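You operate a simulated robot arm through the tools that you are given. There is no shell and no other tool. Be economical: measure what you need, move in short steps, check, and stop when the job is done.

You run a simulated two-armed robot. Do the job below in one go: nothing can be reset, and whatever is moved stays where it is left.

TASK
Take the cap off the bottle with the orange cap and lay it down on the worktop of the folding counter.

Only the result counts: the job must be done as asked and must still hold three seconds after the hand-in. Knocking over, shifting, dropping, spilling or breaking anything else fails it. Lids that push on must go on centred and level and be pressed home; caps that screw on are set level and turned clockwise until they are tight.

THE ROBOT
Two 7-joint arms with two-finger parallel grippers on one trunk, on a base that drives. Base frame: it is fixed to the floor where the robot stands at the start and does not move with it; the origin is under the middle of the robot, x ahead of it, y to its left, z up. Lengths are in m, angles in rad, forces in N, time in s.
The left shoulder is at the start at [0.05, 0.158, 1.158], the right one opposite. With the tool pointing down near the work surface each hand reaches from about 0.24 to 0.66 m from the robot's upright axis, wherever it stands, measured 20 degrees to its own side. Payload 3.91 kg a hand.
The tool frame of a hand sits at the grasp point between the pads (the TCP): z along the fingers, y along the line on which they close. The tips reach 0.03 m beyond it. Largest opening 0.11 m; finger width 0.02, thickness 0.01; the body of the gripper, 0.048 by 0.112 m, starts 0.055 m behind the TCP.
Orientation is that of the tool frame in the base frame, as a unit quaternion [w, x, y, z]. With the fingers straight down and closing along the base's y, the tool's x points along the base's -x, its y along +y and its z along -z.

THE INTERFACE
- The arms move only by the tool jog_arm. It takes "left_moves", "right_moves" or both (then of equal length, played together; a hand with none holds still); each is a list of rows, each a list of 2 entries, a list of its own where there are three numbers: the shift along the tool's x, y, z in m, then the turn, a rotation vector about the tool's x, y, z in rad. In form: [[[dx, dy, dz], [rx, ry, rz]], ...]. A call has 1 to 10 rows; each row shifts and turns the commanded pose from where the row before left it, along the tool's axes as they then stand. "left_gripper" and "right_gripper" are, for a hand that has rows, the finger opening in m, from 0 to 0.11, set as the call begins (left out, the last holds). Each row takes 0.2 s and may step no farther than 0.05 m and 0.15 rad from the row before; otherwise, or with a gripper value out of range, the whole call is refused. Where a pose cannot be reached the arm comes as near as it can. A force on the tool above 40 N (or 10 N above the force at the start of the call, whichever is more), or a blocked arm, ends the call early, and 0.2 s more pass. Each finger travels about 0.153 m/s and halts on what it meets, pressing with about 26 N; the grip force reading is that of the motor and also rises with nothing between the fingers. The clock runs only during rows and for 0.2 s after the last one: add rows that do not move to give the fingers time. The reply holds the time, the measured pose of the TCP, the force on the tool along the base axes, the opening and the grip force, in the units named above and with some noise, with the torque about the TCP (base axes, N m) and any sound that the robot's microphone picked up.
- Cameras (640 x 400 px; columns grow to the right, rows downward): "scene" is now at [0.1316, 0.0164, 1.3302]; the picture's right is [0.19, -0.98, 0.00], its down [-0.21, -0.04, -0.98] and it looks along [0.96, 0.18, -0.21] (base axes); focal length 214 px, centre (320, 200). "left" rides on the left gripper at [0.072, -0.017, -0.103] in its tool frame; the picture's right is [0.23, 0.97, 0.00], its down [-0.76, 0.18, -0.62] and it looks along [-0.61, 0.14, 0.78] (tool axes); focal length 222 px, centre (320, 200). "right" rides on the right gripper at [0.072, 0.017, -0.103] in its tool frame; the picture's right is [-0.23, 0.97, 0.00], its down [-0.76, -0.18, -0.62] and it looks along [-0.61, -0.14, 0.78] (tool axes); focal length 222 px, centre (320, 200). There is no depth. A picture from a camera that has moved, and an enlarged one, comes with that camera's place and axes in the base frame and with its lens.
- snapshot(camera): a new picture of that camera. No time passes.
- raise_lower(by): slides the trunk up (or, below 0, down) by that many m; the arms and the scene camera ride with it, the base frame stays. It gives what a move gives, with no picture.
- base_move(legs): drives the robot by 1 to 6 legs, each [ahead, turn to the left] in m and rad, along the robot's own axes; the way and the turn of a leg run together, so that a leg with both is an arc; at most 1.5 m and 3.142 rad a leg. The arms and the cameras ride along, it lands a little off, and it stops where it bumps. It gives what a move gives.
- pan_tilt(pan, tilt): turns the head with the scene camera to pan (to the left, within 1.396 rad either way) and tilt (down, from -0.506 to 1.204), counted from straight ahead of the robot. It gives what a move gives.
- enlarge(camera, box): a new picture of the part [left, top, right, bottom] of that camera's present view, enlarged. No time passes.
- hand_in(): hands the job in; it is judged then, once.

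Go step by step. Nothing tells you exact positions but the pictures and the camera data: compare them with the known pose of the tool, close in by small moves and look again before you grip or let go. The budget is 120 turns and 100 pictures, counting those below and the enlarged ones. Unless the task says otherwise, let go and move clear before handing in, and close with one line.

The tools are called after ">>>" as a command line: name --argument value ..., lists and objects as JSON in quotes. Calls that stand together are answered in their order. jog_arm: Moves the arms, as the interface text tells. Its arguments: {"type":"object","properties":{"left_moves":{"type":"array"},"left_gripper":{"type":"number"},"right_moves":{"type":"array"},"right_gripper":{"type":"number"}},"required":[]} The other tools are called the same way: raise_lower (by) slides the trunk up or down; base_move (legs) drives the base; pan_tilt (pan, tilt) turns the head that bears the scene camera; snapshot (camera) takes a picture; enlarge (camera, box) takes an enlarged picture of a part of a camera's view; hand_in () hands the job in.

At the start:

```text
clock: 0.0
left_tcp_pos: [0.292, 0.1776, 1.304]
left_tool_rot: [0.0, 0.0, 1.0, 0.0]
left_ft_force: [0.4, -0.6, 0.1]
left_wrist_torque: [0.01, 0.01, -0.04]
left_gripper_width: 0.1099
left_grasp_force: 0.1
right_tcp_pos: [0.3407, -0.028, 1.2083]
right_tool_rot: [0.0, 0.0, 1.0, 0.0]
right_ft_force: [0.8, 0.3, 0.0]
right_wrist_torque: [-0.05, -0.03, -0.01]
right_gripper_width: 0.1101
right_grasp_force: 0.1
trunk travel left (down, up): [-0.4, 0.082]
robot x, y, heading: [-0.0002, -0.0017, -0.001]
head pan, tilt: [0.187, 0.216]
```

scene: 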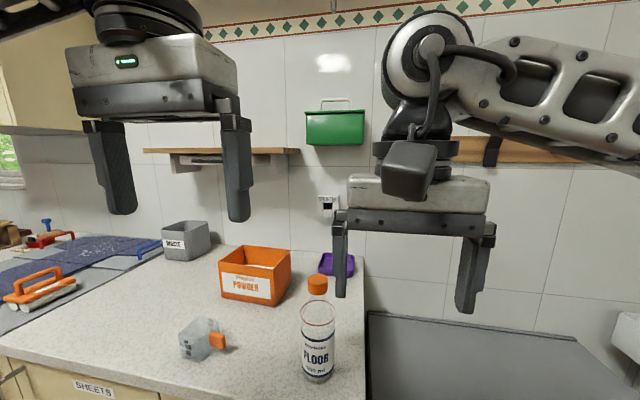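
right: 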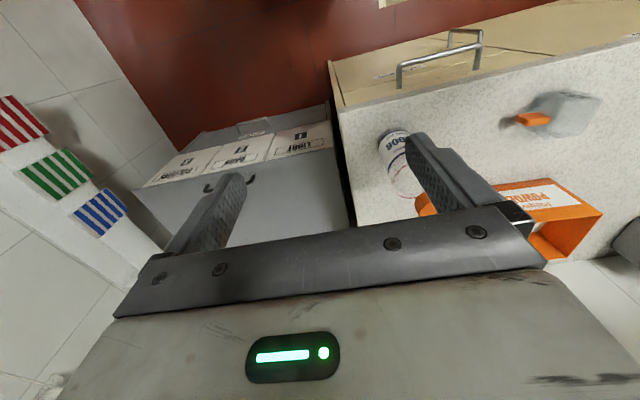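
left: 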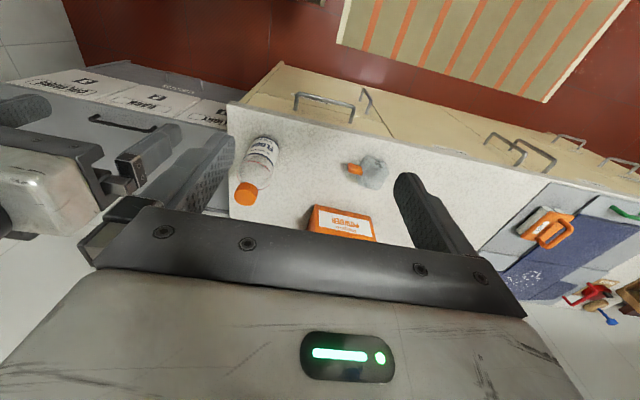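

I see a clear bottle with an orange cap standing on the stone worktop, and a grey surface to its right. I'll look closer to identify the folding counter and the bottle.

>>> enlarge --camera "scene" --box '[150, 220, 400, 400]'

>>> pan_tilt --pan -0.5 --tilt 0.7

>>> snapshot --camera "scene"

>>> pan_tilt --pan 0.7 --tilt 0.7

>>> snapshot --camera "scene"

```text
2.22 times, centred on (275, 310) of scene
camera zoom: at [0.1316, 0.0164, 1.3302], right [0.19, -0.98, 0.0], down [-0.21, -0.04, -0.98], along [0.96, 0.18, -0.21], focal length 477 px, centre (420, -44)
```

zoom: 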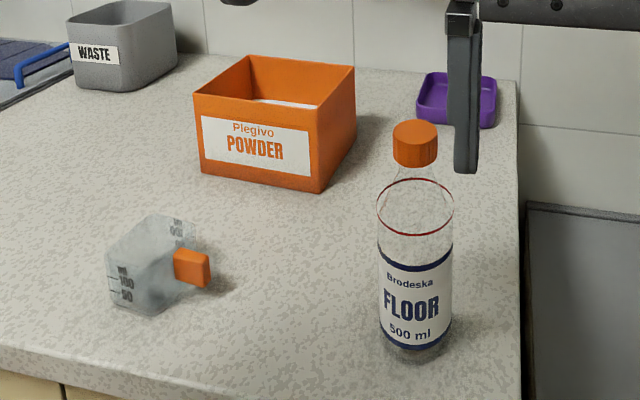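

```text
clock: 1.1
left_tcp_pos: [0.2907, 0.1773, 1.3039]
left_tool_rot: [0.001, 0.0, 1.0, 0.0]
left_ft_force: [1.2, 0.1, 0.7]
left_wrist_torque: [-0.05, 0.0, 0.01]
left_gripper_width: 0.1099
left_grasp_force: 0.1
right_tcp_pos: [0.3402, -0.0269, 1.208]
right_tool_rot: [0.0, 0.0, 1.0, 0.0]
right_ft_force: [0.3, -0.3, 0.1]
right_wrist_torque: [0.02, -0.01, 0.03]
right_gripper_width: 0.11
right_grasp_force: 0.0
trunk travel left (down, up): [-0.4, 0.082]
robot x, y, heading: [-0.002, 0.0041, 0.004]
head pan, tilt: [-0.499, 0.7]
```

```text
95 pictures are left
camera scene: at [0.1146, -0.0415, 1.2862], right [-0.48, -0.88, 0.0], down [-0.57, 0.31, -0.77], along [0.67, -0.37, -0.64], focal length 214 px, centre (320, 200)
```

scene: 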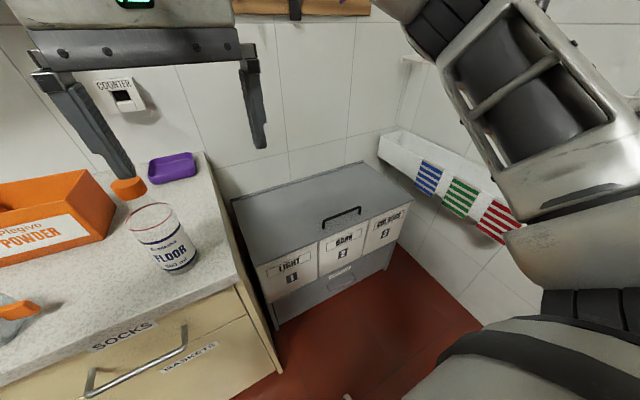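

```text
clock: 2.5
left_tcp_pos: [0.2908, 0.1777, 1.3033]
left_tool_rot: [0.0, 0.0, 1.0, 0.0]
left_ft_force: [0.0, -0.1, 0.9]
left_wrist_torque: [-0.04, -0.02, 0.02]
left_gripper_width: 0.1099
left_grasp_force: 0.1
right_tcp_pos: [0.3398, -0.0274, 1.2081]
right_tool_rot: [0.0, 0.0, 1.0, 0.001]
right_ft_force: [0.1, -0.1, 0.5]
right_wrist_torque: [-0.03, 0.0, 0.0]
right_gripper_width: 0.1101
right_grasp_force: 0.1
trunk travel left (down, up): [-0.4, 0.082]
robot x, y, heading: [-0.0016, 0.0002, -0.0]
head pan, tilt: [0.7, 0.7]
```

```text
94 pictures are left
camera scene: at [0.105, 0.0538, 1.2862], right [0.64, -0.77, 0.0], down [-0.49, -0.41, -0.76], along [0.59, 0.49, -0.64], focal length 214 px, centre (320, 200)
```

scene: 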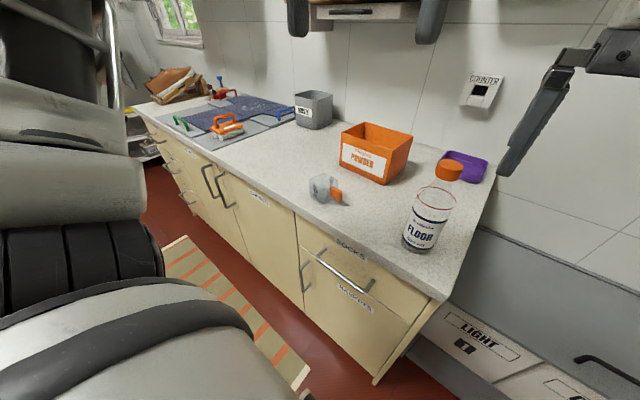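

The folding counter is the stone worktop the bottle stands on. From three views the cap is near (0.463, 0.082, 1.10). I plan to steady the bottle body with the left hand and unscrew with the right. First I'll turn the left hand to a tilted side approach.

>>> jog_arm --left_moves '[[[0, 0, 0], [0, 0, 0.131]], [[0, 0, 0], [0, 0, 0.131]], [[0, 0, 0], [0, 0, 0.131]], [[0, 0, 0], [0, 0, 0.131]], [[0, 0, 0], [0, 0, 0.131]], [[0, 0, 0], [0, 0, 0.13]]]'

>>> jog_arm --left_moves '[[[0, 0, 0], [0, -0.15, 0]], [[0, 0, 0], [0, -0.15, 0]], [[0, 0, 0], [0, -0.15, 0]], [[0, 0, 0], [0, -0.15, 0]], [[0, 0, 0], [0, -0.15, 0]], [[0, 0, 0], [0, -0.15, 0]], [[0, 0, 0], [0, -0.147, 0]]]'

>>> snapshot --camera "left"

```text
clock: 3.9
left_tcp_pos: [0.292, 0.1772, 1.3021]
left_tool_rot: [0.0, 0.384, 0.923, 0.0]
left_ft_force: [0.2, 0.4, 0.2]
left_wrist_torque: [0.0, -0.01, 0.01]
left_gripper_width: 0.1103
left_grasp_force: 0.0
right_tcp_pos: [0.3408, -0.0278, 1.2082]
right_tool_rot: [0.0, 0.001, 1.0, 0.0]
right_ft_force: [0.0, -1.4, -0.1]
right_wrist_torque: [-0.02, 0.03, 0.0]
right_gripper_width: 0.1102
right_grasp_force: 0.0
trunk travel left (down, up): [-0.4, 0.082]
robot x, y, heading: [-0.001, 0.0009, -0.001]
head pan, tilt: [0.7, 0.7]
```

```text
clock: 5.5
left_tcp_pos: [0.2926, 0.1776, 1.305]
left_tool_rot: [0.463, 0.332, 0.799, -0.192]
left_ft_force: [-1.1, -1.1, 0.4]
left_wrist_torque: [0.04, -0.04, 0.03]
left_gripper_width: 0.1098
left_grasp_force: 0.1
right_tcp_pos: [0.3408, -0.0277, 1.2071]
right_tool_rot: [0.0, 0.001, 1.0, 0.0]
right_ft_force: [-0.6, 0.7, 0.1]
right_wrist_torque: [-0.03, -0.02, 0.0]
right_gripper_width: 0.1103
right_grasp_force: 0.0
trunk travel left (down, up): [-0.4, 0.082]
robot x, y, heading: [-0.0008, -0.0032, -0.002]
head pan, tilt: [0.7, 0.7]
```

```text
93 pictures are left
camera left: at [0.1915, 0.2548, 1.2932], right [0.61, 0.77, -0.2], down [0.01, 0.24, 0.97], along [0.79, -0.59, 0.14], focal length 222 px, centre (320, 200)
```

left: 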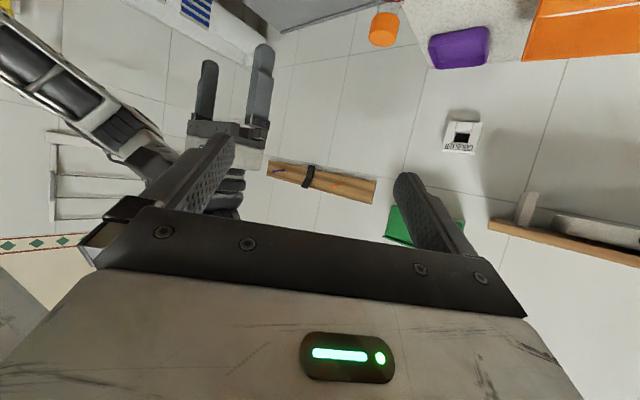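

The tilt is reached. Now I lower the left hand to a stand-off about 0.14 m from the bottle, at mid-body height.

>>> jog_arm --left_moves '[[[0.03, 0.0066, 0.0243], [0, 0, 0]], [[0.03, 0.0066, 0.0243], [0, 0, 0]], [[0.03, 0.0066, 0.0243], [0, 0, 0]], [[0.03, 0.0066, 0.0243], [0, 0, 0]], [[0.03, 0.0066, 0.0243], [0, 0, 0]], [[0.03, 0.0066, 0.0243], [0, 0, 0]], [[0.03, 0.0066, 0.0243], [0, 0, 0]], [[0.03, 0.0066, 0.0243], [0, 0, 0]]]'

>>> pan_tilt --pan 0.1 --tilt 0.75

>>> snapshot --camera "left"

>>> snapshot --camera "scene"

>>> snapshot --camera "right"

```text
clock: 7.3
left_tcp_pos: [0.3866, 0.1907, 1.0137]
left_tool_rot: [0.462, 0.332, 0.799, -0.192]
left_ft_force: [-0.5, -0.8, 0.2]
left_wrist_torque: [0.02, 0.0, -0.03]
left_gripper_width: 0.1098
left_grasp_force: 0.1
left hand out of reach, approached as far as the arm can: row 3, 4, 5
right_tcp_pos: [0.3417, -0.0258, 1.2079]
right_tool_rot: [0.0, 0.0, 1.0, 0.0]
right_ft_force: [0.3, 0.4, -0.2]
right_wrist_torque: [-0.01, -0.05, 0.0]
right_gripper_width: 0.1103
right_grasp_force: 0.0
trunk travel left (down, up): [-0.4, 0.082]
robot x, y, heading: [0.0007, -0.0007, -0.002]
head pan, tilt: [0.7, 0.7]
```

```text
clock: 8.3
left_tcp_pos: [0.3864, 0.1904, 1.0149]
left_tool_rot: [0.461, 0.332, 0.8, -0.192]
left_ft_force: [0.2, 0.0, -0.3]
left_wrist_torque: [-0.01, -0.01, -0.02]
left_gripper_width: 0.1098
left_grasp_force: 0.0
right_tcp_pos: [0.3398, -0.0267, 1.2082]
right_tool_rot: [0.0, 0.0, 1.0, 0.0]
right_ft_force: [0.4, 0.6, 0.3]
right_wrist_torque: [-0.01, -0.03, 0.01]
right_gripper_width: 0.1102
right_grasp_force: 0.0
trunk travel left (down, up): [-0.4, 0.082]
robot x, y, heading: [-0.0007, -0.0035, -0.001]
head pan, tilt: [0.099, 0.75]
```

```text
92 pictures are left
camera left: at [0.2857, 0.2681, 1.0036], right [0.61, 0.77, -0.2], down [0.01, 0.24, 0.97], along [0.79, -0.59, 0.13], focal length 222 px, centre (320, 200)
```

left: 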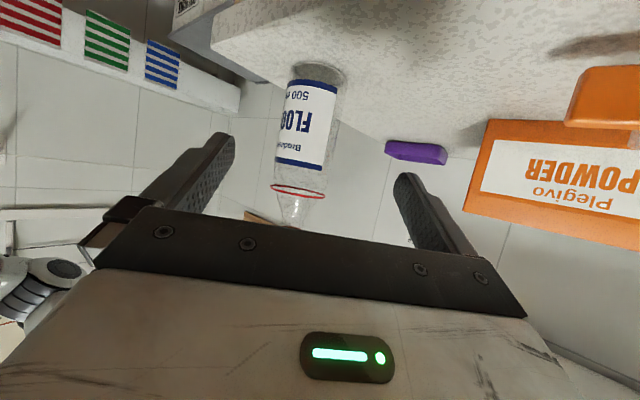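

```text
91 pictures are left
camera scene: at [0.1225, 0.0074, 1.2819], right [0.1, -0.99, 0.0], down [-0.68, -0.07, -0.73], along [0.73, 0.07, -0.68], focal length 214 px, centre (320, 200)
```

scene: 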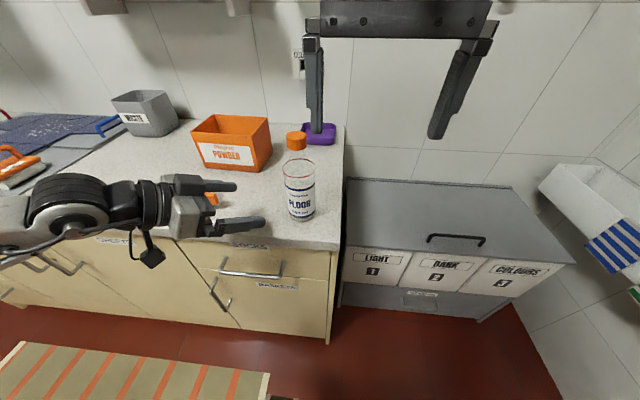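

```text
90 pictures are left
camera right: at [0.2673, -0.0107, 1.3118], right [0.23, 0.97, 0.0], down [0.76, -0.18, 0.62], along [0.61, -0.14, -0.78], focal length 222 px, centre (320, 200)
```

right: 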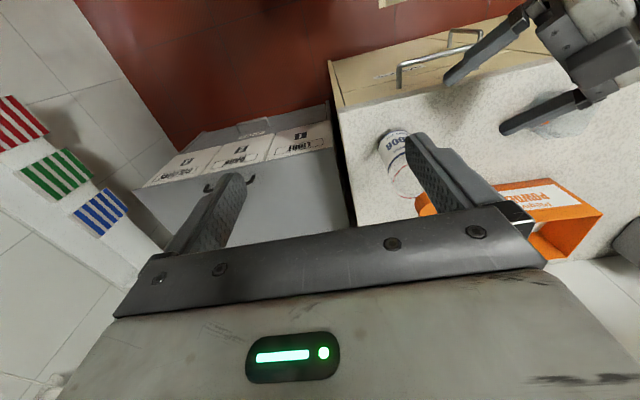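

Combining with the left camera, the bottle axis comes out at about (0.484, 0.086), worktop at z≈0.90, cap centre z≈1.09. I go down slightly, line up and close half the gap.

>>> jog_arm --left_moves '[[[0.026, -0.005, 0.015], [0, 0, 0]], [[-0.0175, 0, 0.0303], [0, 0, 0]], [[-0.0175, 0, 0.0303], [0, 0, 0]]]'

>>> snapshot --camera "left"

>>> enlarge --camera "scene" --box '[160, 110, 400, 260]'

```text
clock: 9.1
left_tcp_pos: [0.4286, 0.1389, 0.9816]
left_tool_rot: [0.461, 0.332, 0.801, -0.19]
left_ft_force: [-0.5, 1.1, -0.4]
left_wrist_torque: [0.04, 0.0, -0.02]
left_gripper_width: 0.1101
left_grasp_force: 0.0
right_tcp_pos: [0.3403, -0.0269, 1.2085]
right_tool_rot: [0.0, 0.0, 1.0, 0.001]
right_ft_force: [0.1, -0.3, -0.5]
right_wrist_torque: [0.0, -0.03, -0.04]
right_gripper_width: 0.1099
right_grasp_force: 0.1
trunk travel left (down, up): [-0.4, 0.082]
robot x, y, heading: [-0.003, -0.0009, 0.001]
head pan, tilt: [0.099, 0.75]
```

```text
89 pictures are left
camera left: at [0.3299, 0.216, 0.9716], right [0.61, 0.77, -0.2], down [0.01, 0.24, 0.97], along [0.79, -0.59, 0.13], focal length 222 px, centre (320, 200)
```

left: 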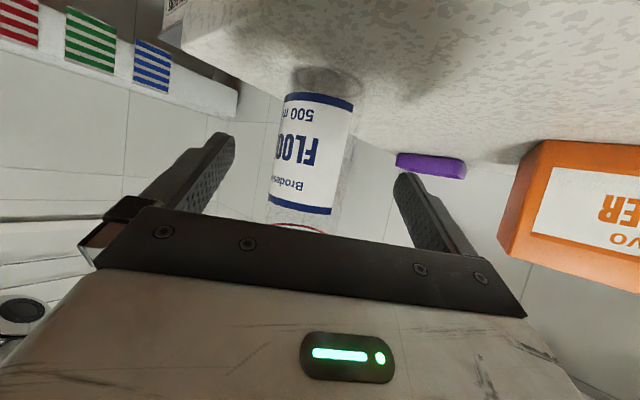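

```text
2.67 times, centred on (280, 185) of scene
camera zoom: at [0.1228, 0.0071, 1.2819], right [0.1, -1.0, 0.0], down [-0.68, -0.07, -0.73], along [0.73, 0.07, -0.68], focal length 572 px, centre (427, 240)
```

zoom: 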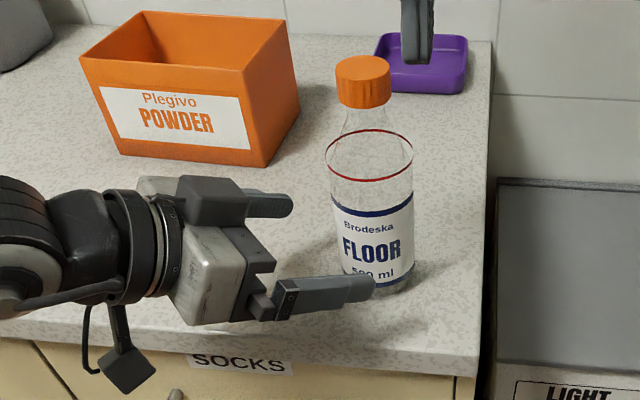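

Bottle axis now reads (0.479, 0.085); the hand is well lined up. I close the remaining 0.073 m.

>>> jog_arm --left_moves '[[[-0.0185, -0.0025, 0.032], [0, 0, 0]], [[-0.018, 0, 0.031], [0, 0, 0]]]'

>>> snapshot --camera "left"

>>> enlarge --camera "scene" --box '[160, 110, 400, 260]'

```text
clock: 9.7
left_tcp_pos: [0.4821, 0.0881, 0.9815]
left_tool_rot: [0.461, 0.332, 0.8, -0.191]
left_ft_force: [-0.7, -0.2, 0.1]
left_wrist_torque: [-0.02, -0.02, 0.02]
left_gripper_width: 0.1099
left_grasp_force: 0.0
right_tcp_pos: [0.3412, -0.0272, 1.2081]
right_tool_rot: [0.0, 0.0, 1.0, 0.002]
right_ft_force: [0.1, -0.1, 0.7]
right_wrist_torque: [0.0, 0.01, -0.02]
right_gripper_width: 0.1099
right_grasp_force: 0.0
trunk travel left (down, up): [-0.4, 0.082]
robot x, y, heading: [0.0019, 0.0015, 0.004]
head pan, tilt: [0.099, 0.75]
```

```text
87 pictures are left
camera left: at [0.3825, 0.1646, 0.9707], right [0.61, 0.77, -0.2], down [0.01, 0.24, 0.97], along [0.79, -0.59, 0.13], focal length 222 px, centre (320, 200)
```

left: 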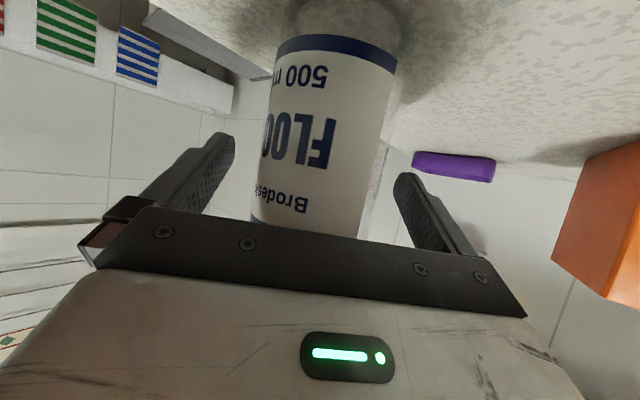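

```text
2.67 times, centred on (280, 185) of scene
camera zoom: at [0.1228, 0.0071, 1.2819], right [0.1, -1.0, 0.0], down [-0.68, -0.07, -0.73], along [0.73, 0.07, -0.68], focal length 572 px, centre (427, 240)
```

zoom: 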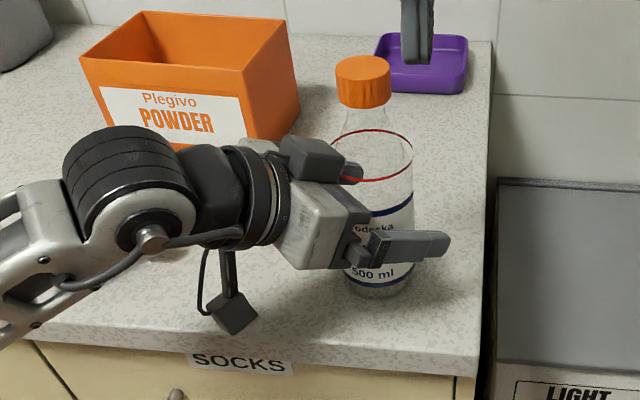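

The bottle sits between the left fingers, well centred. I close the left gripper on it.

>>> jog_arm --left_moves '[[[0, 0.002, 0], [0, 0, 0]], [[0, 0, 0], [0, 0, 0]], [[0, 0, 0], [0, 0, 0]], [[0, 0, 0], [0, 0, 0]]]' --left_gripper 0.03

>>> snapshot --camera "left"

>>> enlarge --camera "scene" --box '[200, 110, 360, 210]'

```text
clock: 10.7
left_tcp_pos: [0.4831, 0.089, 0.9817]
left_tool_rot: [0.462, 0.331, 0.8, -0.191]
left_ft_force: [0.7, 0.3, 0.9]
left_wrist_torque: [-0.02, -0.01, 0.01]
left_gripper_width: 0.0644
left_grasp_force: 26.1
right_tcp_pos: [0.3407, -0.0273, 1.2077]
right_tool_rot: [-0.001, 0.0, 1.0, 0.0]
right_ft_force: [-0.6, -0.4, -1.0]
right_wrist_torque: [0.01, 0.0, -0.01]
right_gripper_width: 0.11
right_grasp_force: 0.1
trunk travel left (down, up): [-0.4, 0.082]
robot x, y, heading: [-0.0018, 0.0011, -0.001]
head pan, tilt: [0.099, 0.75]
```

```text
85 pictures are left
camera left: at [0.3835, 0.1657, 0.9712], right [0.61, 0.77, -0.2], down [0.01, 0.24, 0.97], along [0.79, -0.59, 0.13], focal length 222 px, centre (320, 200)
```

left: 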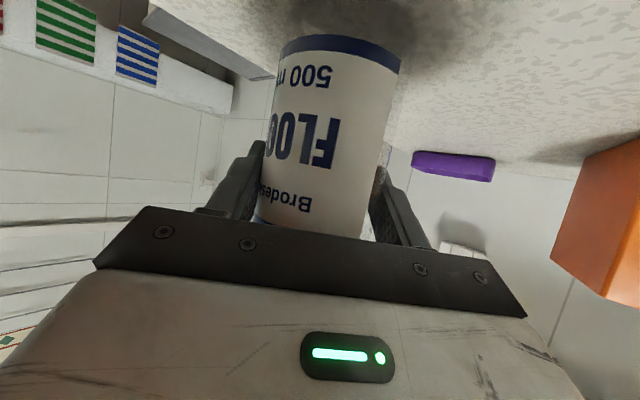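

```text
4.00 times, centred on (280, 160) of scene
camera zoom: at [0.1225, 0.0073, 1.2819], right [0.1, -1.0, 0.0], down [-0.68, -0.07, -0.73], along [0.73, 0.07, -0.68], focal length 858 px, centre (480, 360)
```

zoom: 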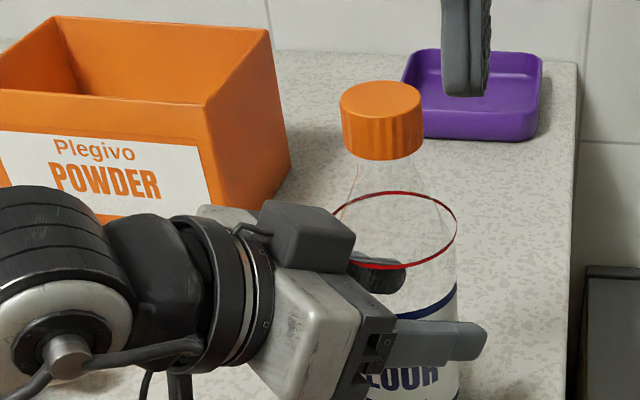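

The bottle is firmly held (0.064 m) and unmoved. Cap axis is about (0.484, 0.088), top z≈1.10. Now I bring the right hand over it at safe height.

>>> jog_arm --right_moves '[[[-0.0358, 0.0288, 0], [0, 0, 0]], [[-0.0358, 0.0288, 0], [0, 0, 0]], [[-0.0358, 0.0288, 0], [0, 0, 0]], [[-0.0358, 0.0288, 0], [0, 0, 0]]]' --right_gripper 0.08

>>> snapshot --camera "right"

>>> snapshot --camera "scene"

```text
clock: 11.7
left_tcp_pos: [0.4833, 0.0907, 0.9826]
left_tool_rot: [0.462, 0.331, 0.801, -0.191]
left_ft_force: [0.9, 0.7, 1.2]
left_wrist_torque: [0.03, 0.02, -0.01]
left_gripper_width: 0.0642
left_grasp_force: 25.3
right_tcp_pos: [0.4842, 0.09, 1.2073]
right_tool_rot: [0.001, -0.002, 1.0, -0.001]
right_ft_force: [-0.3, 0.6, -0.1]
right_wrist_torque: [0.03, -0.01, 0.0]
right_gripper_width: 0.0798
right_grasp_force: 0.1
right hand out of reach, approached as far as the arm can: row 4
trunk travel left (down, up): [-0.4, 0.082]
robot x, y, heading: [-0.0011, 0.0023, -0.003]
head pan, tilt: [0.099, 0.75]
```

```text
83 pictures are left
camera right: at [0.411, 0.1057, 1.3109], right [0.22, 0.97, 0.0], down [0.76, -0.17, 0.63], along [0.61, -0.14, -0.78], focal length 222 px, centre (320, 200)
```

right: 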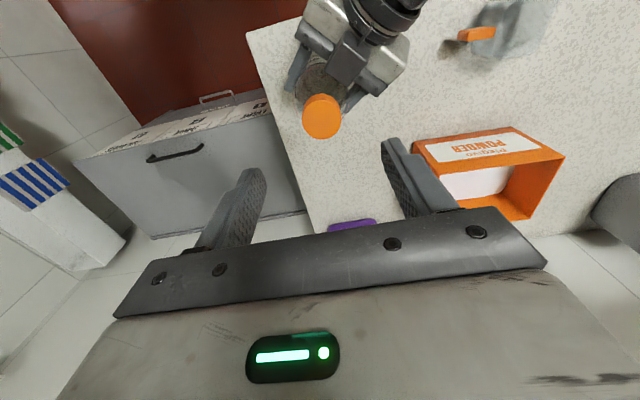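

```text
82 pictures are left
camera scene: at [0.122, 0.0089, 1.282], right [0.1, -0.99, 0.0], down [-0.68, -0.07, -0.73], along [0.73, 0.07, -0.68], focal length 214 px, centre (320, 200)
```

scene: 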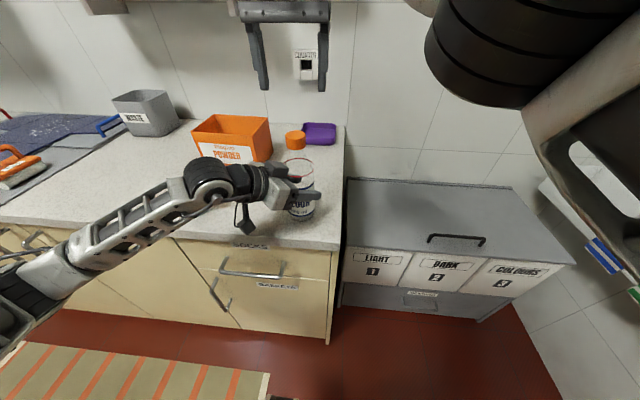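

The right hand is above the cap. I'll enlarge to measure the alignment before descending.

>>> enlarge --camera "right" --box '[240, 50, 400, 150]'

>>> enlarge --camera "scene" --box '[240, 100, 368, 180]'

```text
4.00 times, centred on (320, 100) of right
camera zoom: at [0.411, 0.1057, 1.3109], right [0.22, 0.97, 0.0], down [0.76, -0.17, 0.63], along [0.61, -0.14, -0.78], focal length 888 px, centre (320, 600)
```

zoom: 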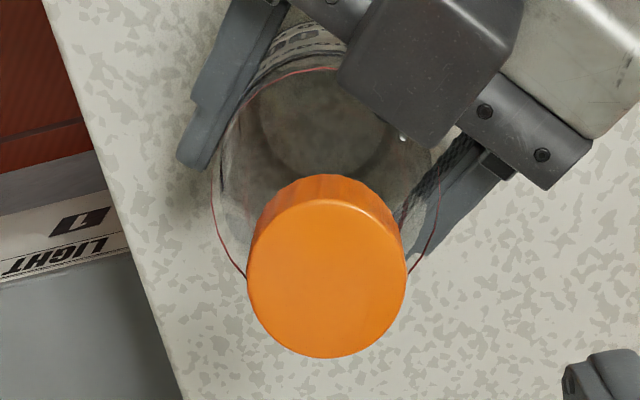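

```text
5.00 times, centred on (304, 140) of scene
camera zoom: at [0.122, 0.0089, 1.282], right [0.1, -0.99, 0.0], down [-0.68, -0.07, -0.73], along [0.73, 0.07, -0.68], focal length 1072 px, centre (400, 500)
```

zoom: 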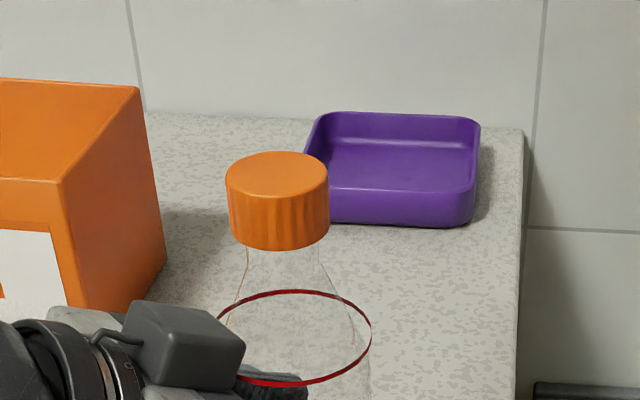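

Cap axis measures (0.482, 0.0895) with its top at z≈1.104, so the right hand is within 2 mm. I descend to TCP z≈1.105, so tips end just below the cap's rim.

>>> jog_arm --right_moves '[[[0.002, 0, 0.034], [0, 0, 0]], [[0, 0, 0.034], [0, 0, 0]], [[0, 0, 0.034], [0, 0, 0]], [[0, 0, 0], [0, 0, 0]]]'

>>> snapshot --camera "right"

>>> enlarge --camera "scene" --box '[240, 100, 368, 180]'

```text
clock: 12.7
left_tcp_pos: [0.4841, 0.0885, 0.9821]
left_tool_rot: [0.462, 0.331, 0.8, -0.191]
left_ft_force: [-0.7, 0.2, 0.2]
left_wrist_torque: [-0.02, 0.02, -0.01]
left_gripper_width: 0.0645
left_grasp_force: 25.8
right_tcp_pos: [0.4805, 0.0856, 1.1037]
right_tool_rot: [0.0, 0.0, 1.0, 0.0]
right_ft_force: [0.6, -0.5, -0.2]
right_wrist_torque: [-0.02, -0.02, -0.02]
right_gripper_width: 0.08
right_grasp_force: 0.1
trunk travel left (down, up): [-0.4, 0.082]
robot x, y, heading: [0.0005, 0.0, 0.001]
head pan, tilt: [0.099, 0.75]
```

```text
79 pictures are left
camera right: at [0.4083, 0.1019, 1.2069], right [0.23, 0.97, 0.0], down [0.76, -0.18, 0.62], along [0.61, -0.14, -0.78], focal length 222 px, centre (320, 200)
```

right: 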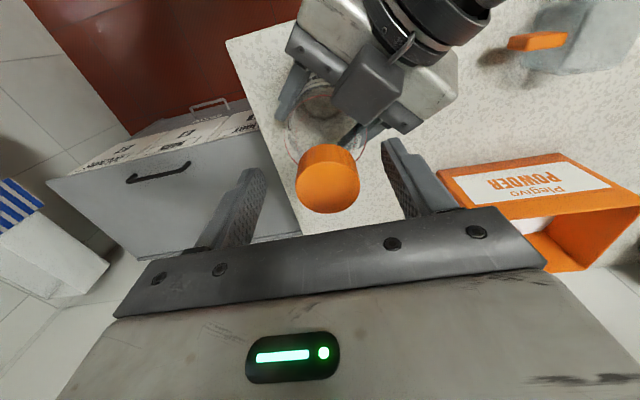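

```text
5.00 times, centred on (304, 140) of scene
camera zoom: at [0.1224, 0.0074, 1.2819], right [0.1, -1.0, 0.0], down [-0.68, -0.07, -0.73], along [0.73, 0.07, -0.68], focal length 1072 px, centre (400, 500)
```

zoom: 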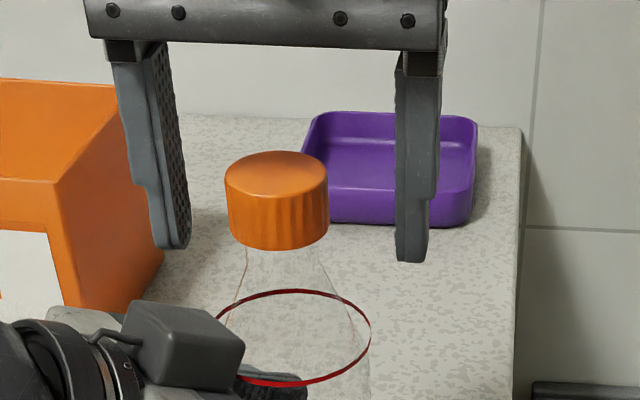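

Fingers straddle the cap, about 5 mm too far right (−y). I shift +y, then grip the cap.

>>> jog_arm --right_moves '[[[0, 0.005, 0], [0, 0, 0]], [[0, 0, 0], [0, 0, 0]]]'

>>> jog_arm --right_moves '[[[0, 0, 0], [0, 0, 0]], [[0, 0, 0], [0, 0, 0]], [[0, 0, 0], [0, 0, 0]]]' --right_gripper 0.01

>>> enlarge --camera "scene" --box '[240, 100, 368, 180]'

```text
clock: 13.3
left_tcp_pos: [0.4831, 0.089, 0.9806]
left_tool_rot: [0.463, 0.331, 0.8, -0.191]
left_ft_force: [0.5, -0.1, 0.0]
left_wrist_torque: [-0.06, -0.01, 0.01]
left_gripper_width: 0.0643
left_grasp_force: 25.9
right_tcp_pos: [0.4815, 0.0912, 1.1042]
right_tool_rot: [0.0, 0.001, 1.0, 0.0]
right_ft_force: [-0.3, 0.3, 0.0]
right_wrist_torque: [0.02, 0.0, 0.03]
right_gripper_width: 0.08
right_grasp_force: 0.1
trunk travel left (down, up): [-0.4, 0.082]
robot x, y, heading: [-0.0011, 0.0006, 0.005]
head pan, tilt: [0.099, 0.75]
```

```text
clock: 14.1
left_tcp_pos: [0.4829, 0.0899, 0.9826]
left_tool_rot: [0.462, 0.331, 0.8, -0.191]
left_ft_force: [0.7, 8.3, 0.3]
left_wrist_torque: [-0.69, 0.16, -0.04]
left_gripper_width: 0.0645
left_grasp_force: 25.7
right_tcp_pos: [0.482, 0.0908, 1.1055]
right_tool_rot: [0.0, 0.002, 1.0, -0.001]
right_ft_force: [-0.7, -8.1, 0.7]
right_wrist_torque: [-0.27, -0.07, -0.02]
right_gripper_width: 0.0375
right_grasp_force: 26.2
trunk travel left (down, up): [-0.4, 0.082]
robot x, y, heading: [0.0025, 0.0, 0.002]
head pan, tilt: [0.099, 0.75]
```

```text
5.00 times, centred on (304, 140) of scene
camera zoom: at [0.1224, 0.0073, 1.2819], right [0.1, -1.0, 0.0], down [-0.68, -0.07, -0.73], along [0.73, 0.07, -0.68], focal length 1072 px, centre (400, 500)
```

zoom: 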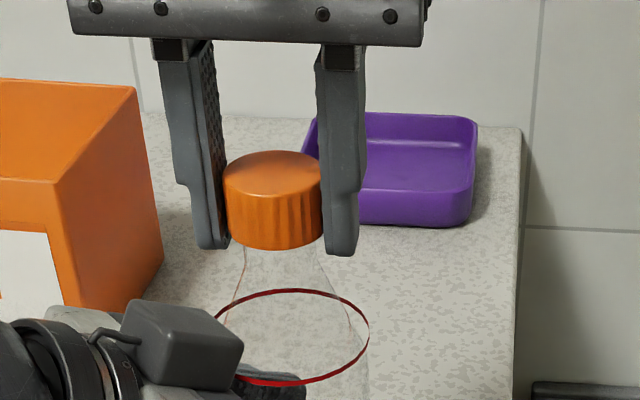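

The cap is gripped (0.0375 m) with about 8 N of sideways load, so I ease 1.5 mm back and test a small counter-clockwise turn.

>>> jog_arm --right_moves '[[[0, -0.0017, 0], [0, 0, 0]], [[0, 0, 0], [0, 0, -0.1]], [[0, 0, 0], [0, 0, -0.1]], [[0, 0, 0], [0, 0, -0.1]]]'

>>> enlarge --camera "scene" --box '[240, 100, 368, 180]'

>>> snapshot --camera "left"

```text
clock: 15.1
left_tcp_pos: [0.4819, 0.0876, 0.9817]
left_tool_rot: [0.462, 0.333, 0.799, -0.192]
left_ft_force: [-7.6, 4.3, 1.4]
left_wrist_torque: [-0.06, -0.68, -0.03]
left_gripper_width: 0.0644
left_grasp_force: 26.1
right_tcp_pos: [0.4799, 0.0895, 1.1034]
right_tool_rot: [0.002, -0.149, 0.989, 0.0]
right_ft_force: [8.9, -3.9, 2.2]
right_wrist_torque: [-0.24, -0.36, 0.0]
right_gripper_width: 0.0375
right_grasp_force: 26.3
trunk travel left (down, up): [-0.4, 0.082]
robot x, y, heading: [-0.0007, -0.0016, -0.002]
head pan, tilt: [0.099, 0.75]
```

```text
5.00 times, centred on (304, 140) of scene
camera zoom: at [0.1223, 0.0074, 1.282], right [0.1, -1.0, 0.0], down [-0.68, -0.07, -0.73], along [0.73, 0.07, -0.68], focal length 1072 px, centre (400, 500)
```

zoom: 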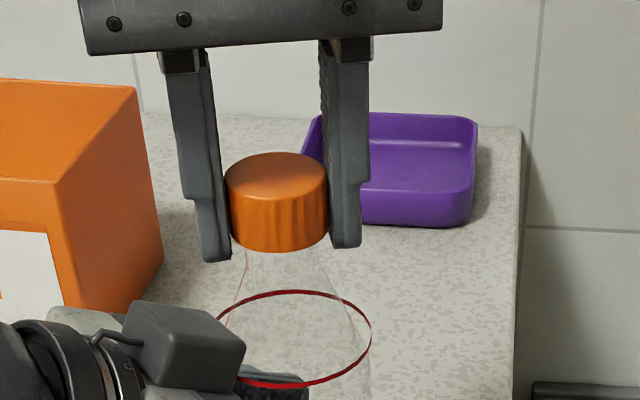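

```text
75 pictures are left
camera left: at [0.383, 0.1654, 0.9712], right [0.61, 0.77, -0.2], down [0.01, 0.24, 0.97], along [0.79, -0.6, 0.13], focal length 222 px, centre (320, 200)
```

left: 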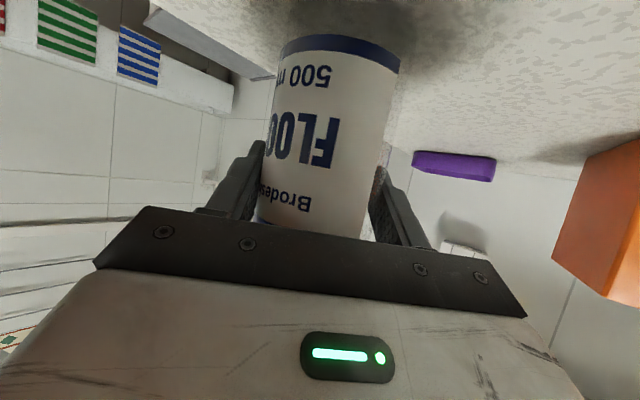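

The bottle holds still while the cap turns with no torque, so it is turning. I relieve the sideways load and keep turning counter-clockwise.

>>> jog_arm --right_moves '[[[-0.0016, -0.0015, 0], [0, 0, 0]], [[0, 0, 0], [0, 0, -0.15]], [[0, 0, 0], [0, 0, -0.15]], [[0, 0, 0], [0, 0, -0.15]], [[0, 0, 0], [0, 0, -0.15]]]'

```text
clock: 16.3
left_tcp_pos: [0.4832, 0.0896, 0.9821]
left_tool_rot: [0.463, 0.331, 0.8, -0.191]
left_ft_force: [-2.1, -5.4, 1.6]
left_wrist_torque: [0.62, 0.01, 0.03]
left_gripper_width: 0.0644
left_grasp_force: 25.8
right_tcp_pos: [0.4809, 0.0892, 1.1047]
right_tool_rot: [0.0, -0.437, 0.899, 0.001]
right_ft_force: [1.7, 3.7, 0.3]
right_wrist_torque: [-0.04, -0.12, 0.01]
right_gripper_width: 0.0374
right_grasp_force: 25.7
trunk travel left (down, up): [-0.4, 0.082]
robot x, y, heading: [-0.0005, 0.0017, 0.001]
head pan, tilt: [0.099, 0.75]
```

Loads are small. Turning on.

>>> jog_arm --right_moves '[[[0, 0, 0], [0, 0, -0.15]], [[0, 0, 0], [0, 0, -0.15]], [[0, 0, 0], [0, 0, -0.15]], [[0, 0, 0], [0, 0, -0.15]], [[0, 0, 0], [0, 0, -0.15]], [[0, 0, 0], [0, 0, -0.15]]]'

>>> enlarge --camera "scene" --box '[240, 100, 368, 180]'

>>> snapshot --camera "left"

```text
clock: 17.7
left_tcp_pos: [0.4851, 0.0894, 0.9826]
left_tool_rot: [0.462, 0.331, 0.8, -0.191]
left_ft_force: [0.7, 2.8, 1.2]
left_wrist_torque: [-0.31, 0.24, -0.05]
left_gripper_width: 0.064
left_grasp_force: 26.3
right_tcp_pos: [0.4557, 0.0724, 1.0936]
right_tool_rot: [-0.001, -0.515, 0.857, 0.0]
right_ft_force: [-2.5, -3.3, -1.9]
right_wrist_torque: [0.02, 0.01, -0.01]
right_gripper_width: 0.01
right_grasp_force: 0.0
right hand out of reach, approached as far as the arm can: row 1, 2, 3, 4, 5, 6
trunk travel left (down, up): [-0.4, 0.082]
robot x, y, heading: [-0.0027, -0.0009, 0.003]
head pan, tilt: [0.099, 0.75]
```

```text
5.00 times, centred on (304, 140) of scene
camera zoom: at [0.1225, 0.0074, 1.2818], right [0.1, -1.0, 0.0], down [-0.68, -0.07, -0.73], along [0.73, 0.07, -0.68], focal length 1072 px, centre (400, 500)
```

zoom: 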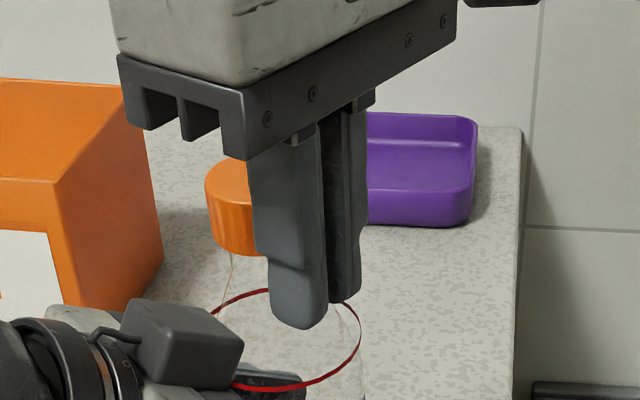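

```text
73 pictures are left
camera left: at [0.384, 0.1661, 0.9713], right [0.61, 0.77, -0.2], down [0.01, 0.24, 0.97], along [0.8, -0.59, 0.13], focal length 222 px, centre (320, 200)
```

left: 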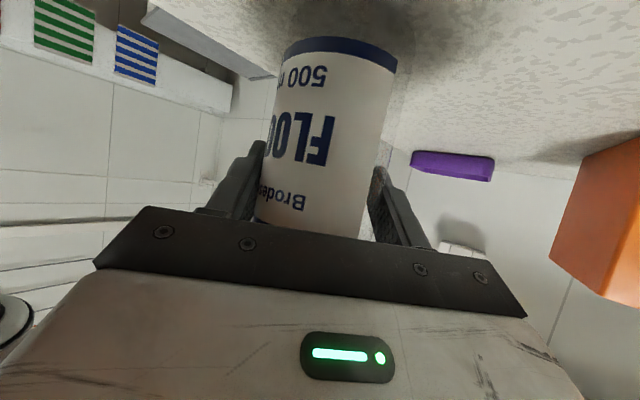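

The right wrist ran out of reach near 1.05 rad and slipped off beside the cap; the bottle still stands in the left grip. I lift straight up clear of it before turning back.

>>> jog_arm --right_moves '[[[0, 0, -0.02], [0, 0, 0]], [[0, 0, -0.03], [0, 0, 0]], [[0, 0, -0.03], [0, 0, 0]]]'

>>> snapshot --camera "scene"

```text
clock: 18.5
left_tcp_pos: [0.4834, 0.0878, 0.9819]
left_tool_rot: [0.461, 0.333, 0.8, -0.192]
left_ft_force: [-0.4, -0.7, 0.9]
left_wrist_torque: [-0.05, 0.05, 0.03]
left_gripper_width: 0.0642
left_grasp_force: 25.4
right_tcp_pos: [0.4544, 0.0543, 1.1336]
right_tool_rot: [0.001, -0.509, 0.861, 0.004]
right_ft_force: [-0.7, 0.0, -0.2]
right_wrist_torque: [0.01, 0.0, 0.0]
right_gripper_width: 0.0101
right_grasp_force: 0.0
right hand out of reach, approached as far as the arm can: row 1, 2, 3
trunk travel left (down, up): [-0.4, 0.082]
robot x, y, heading: [0.0002, -0.0025, -0.002]
head pan, tilt: [0.099, 0.75]
```

```text
72 pictures are left
camera scene: at [0.1218, 0.0062, 1.282], right [0.1, -1.0, 0.0], down [-0.68, -0.07, -0.73], along [0.73, 0.07, -0.68], focal length 214 px, centre (320, 200)
```

scene: 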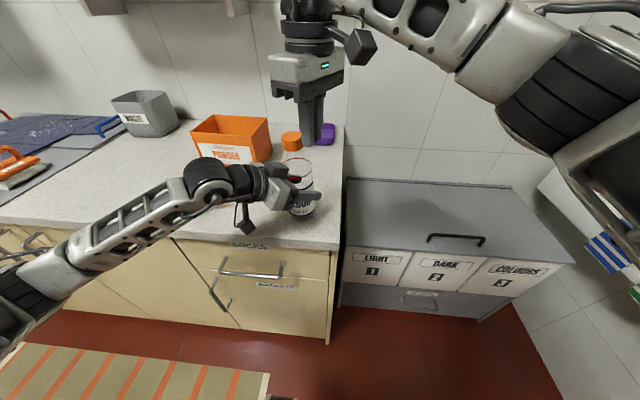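

It is clear of the cap. I raise more and turn the hand back into its reachable range.

>>> jog_arm --right_moves '[[[0, 0, -0.02], [0, 0, 0.15]], [[0, 0, 0], [0, 0, 0.15]], [[0, 0, 0], [0, 0, 0.15]], [[0, 0, 0], [0, 0, 0.15]], [[0, 0, 0], [0, 0, 0.15]], [[0, 0, 0], [0, 0, 0.15]]]'

```text
clock: 19.9
left_tcp_pos: [0.4836, 0.0891, 0.9823]
left_tool_rot: [0.462, 0.332, 0.8, -0.192]
left_ft_force: [-0.7, 0.7, 0.6]
left_wrist_torque: [0.02, 0.02, -0.04]
left_gripper_width: 0.0639
left_grasp_force: 26.2
right_tcp_pos: [0.4561, 0.0559, 1.1546]
right_tool_rot: [0.001, -0.089, 0.996, 0.001]
right_ft_force: [0.2, -0.1, 0.4]
right_wrist_torque: [0.02, 0.02, 0.0]
right_gripper_width: 0.0098
right_grasp_force: 0.0
trunk travel left (down, up): [-0.4, 0.082]
robot x, y, heading: [0.0004, 0.0012, -0.003]
head pan, tilt: [0.099, 0.75]
```

The hand follows its reached pose, now yaw 0.18. I'll wind clockwise as far as reach allows so each unscrewing stroke is longer.

>>> jog_arm --right_moves '[[[0, 0, -0.01], [0, 0, 0.15]], [[0, 0, 0], [0, 0, 0.15]], [[0, 0, 0], [0, 0, 0.15]], [[0, 0, 0], [0, 0, 0.15]], [[0, 0, 0], [0, 0, 0.15]], [[0, 0, 0], [0, 0, 0.15]], [[0, 0, 0], [0, 0, 0.15]], [[0, 0, 0], [0, 0, 0.15]], [[0, 0, 0], [0, 0, 0.15]], [[0, 0, 0], [0, 0, 0.15]]]' --right_gripper 0.07

>>> snapshot --camera "scene"

>>> snapshot --camera "right"

```text
clock: 22.1
left_tcp_pos: [0.4836, 0.0902, 0.9821]
left_tool_rot: [0.462, 0.331, 0.8, -0.191]
left_ft_force: [-0.2, 1.0, 0.0]
left_wrist_torque: [0.01, -0.02, 0.01]
left_gripper_width: 0.0643
left_grasp_force: 26.4
right_tcp_pos: [0.4552, 0.0547, 1.1653]
right_tool_rot: [0.0, 0.614, 0.79, 0.001]
right_ft_force: [-0.2, -0.2, -0.3]
right_wrist_torque: [0.02, 0.0, -0.02]
right_gripper_width: 0.07
right_grasp_force: 0.0
trunk travel left (down, up): [-0.4, 0.082]
robot x, y, heading: [0.0015, -0.0027, 0.001]
head pan, tilt: [0.099, 0.75]
```

```text
71 pictures are left
camera scene: at [0.1225, 0.0073, 1.2819], right [0.1, -1.0, 0.0], down [-0.68, -0.07, -0.73], along [0.73, 0.07, -0.68], focal length 214 px, centre (320, 200)
```

scene: 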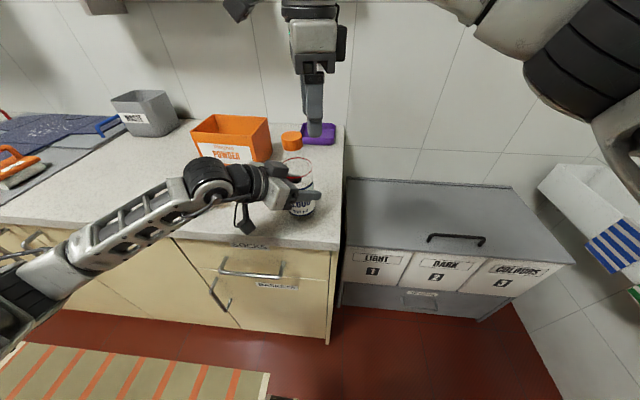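

```text
70 pictures are left
camera right: at [0.4531, 0.1291, 1.2692], right [1.0, 0.02, 0.0], down [0.02, -0.78, 0.62], along [0.01, -0.62, -0.78], focal length 222 px, centre (320, 200)
```

right: 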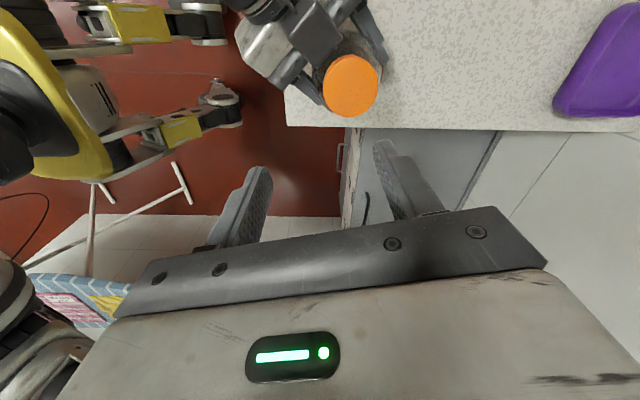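

The cap looks shifted slightly left in the scene; I'll check whether the bottle tilted or the cap is loose.

>>> enlarge --camera "scene" --box '[240, 100, 368, 180]'

>>> enlarge --camera "right" --box '[260, 20, 420, 120]'

>>> snapshot --camera "left"

```text
5.00 times, centred on (304, 140) of scene
camera zoom: at [0.1225, 0.0073, 1.2819], right [0.1, -1.0, 0.0], down [-0.68, -0.07, -0.73], along [0.73, 0.07, -0.68], focal length 1072 px, centre (400, 500)
```

zoom: 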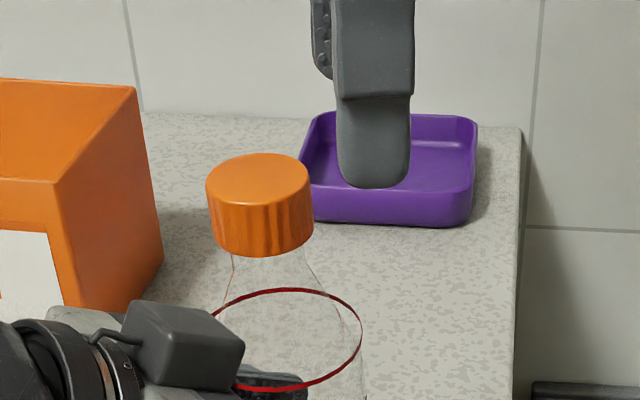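

```text
4.00 times, centred on (340, 70) of right
camera zoom: at [0.4531, 0.1291, 1.2692], right [1.0, 0.02, 0.0], down [0.02, -0.78, 0.62], along [0.01, -0.62, -0.78], focal length 888 px, centre (240, 720)
```

zoom: 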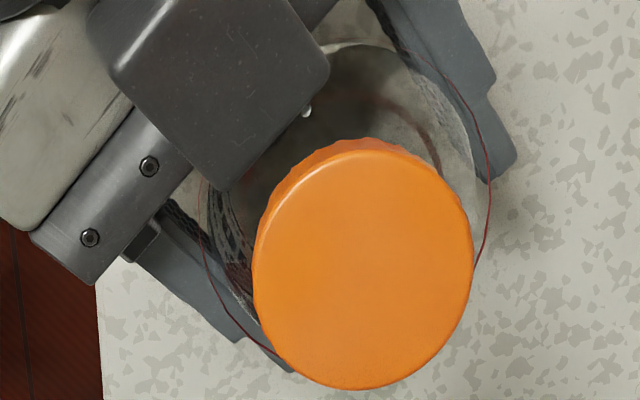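

```text
67 pictures are left
camera left: at [0.3834, 0.1657, 0.9712], right [0.61, 0.77, -0.2], down [0.01, 0.24, 0.97], along [0.79, -0.59, 0.13], focal length 222 px, centre (320, 200)
```

left: 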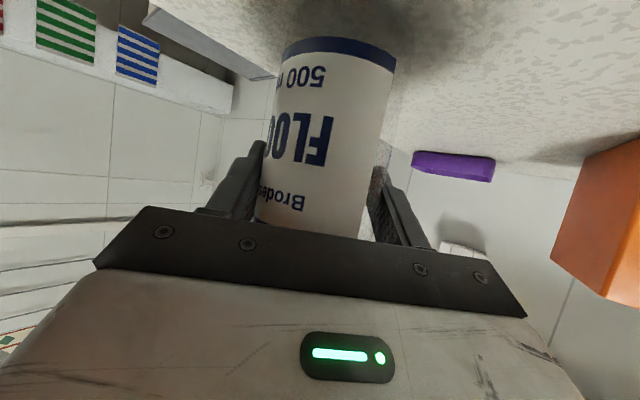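

The bottle leans about 3–4° toward the left palm; the cap is now at about (0.4745, 0.094). I'll position over it, grip, then pull it upright again.

>>> jog_arm --right_moves '[[[0.0333, 0.0284, 0], [0, 0, 0]], [[0, 0, 0.03], [0, 0, 0]], [[0, 0, 0], [0, 0, 0]]]'

>>> enlarge --camera "scene" --box '[240, 100, 368, 180]'

>>> snapshot --camera "right"

```text
clock: 22.9
left_tcp_pos: [0.4828, 0.0889, 0.9811]
left_tool_rot: [0.462, 0.332, 0.799, -0.192]
left_ft_force: [0.0, 0.1, 0.6]
left_wrist_torque: [0.05, 0.04, -0.01]
left_gripper_width: 0.064
left_grasp_force: 25.4
right_tcp_pos: [0.4758, 0.0949, 1.1359]
right_tool_rot: [0.0, 0.612, 0.791, 0.001]
right_ft_force: [-0.1, 0.0, 0.8]
right_wrist_torque: [-0.03, -0.02, 0.05]
right_gripper_width: 0.0698
right_grasp_force: 0.0
trunk travel left (down, up): [-0.4, 0.082]
robot x, y, heading: [0.0037, -0.0016, 0.003]
head pan, tilt: [0.099, 0.75]
```

```text
5.00 times, centred on (304, 140) of scene
camera zoom: at [0.1223, 0.0075, 1.2819], right [0.1, -0.99, 0.0], down [-0.68, -0.07, -0.73], along [0.73, 0.07, -0.68], focal length 1072 px, centre (400, 500)
```

zoom: 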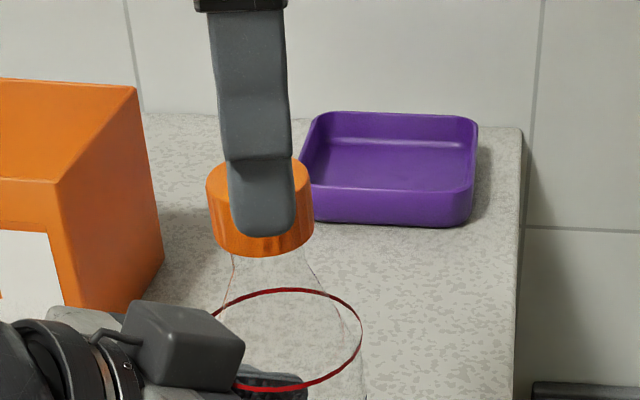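

```text
65 pictures are left
camera right: at [0.4737, 0.1687, 1.2398], right [1.0, 0.02, 0.0], down [0.02, -0.78, 0.62], along [0.02, -0.62, -0.78], focal length 222 px, centre (320, 200)
```

right: 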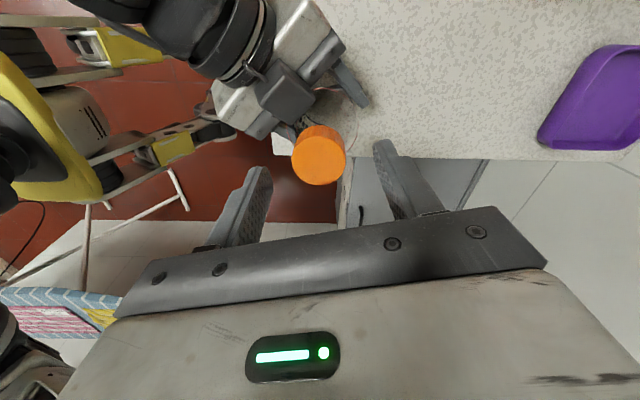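

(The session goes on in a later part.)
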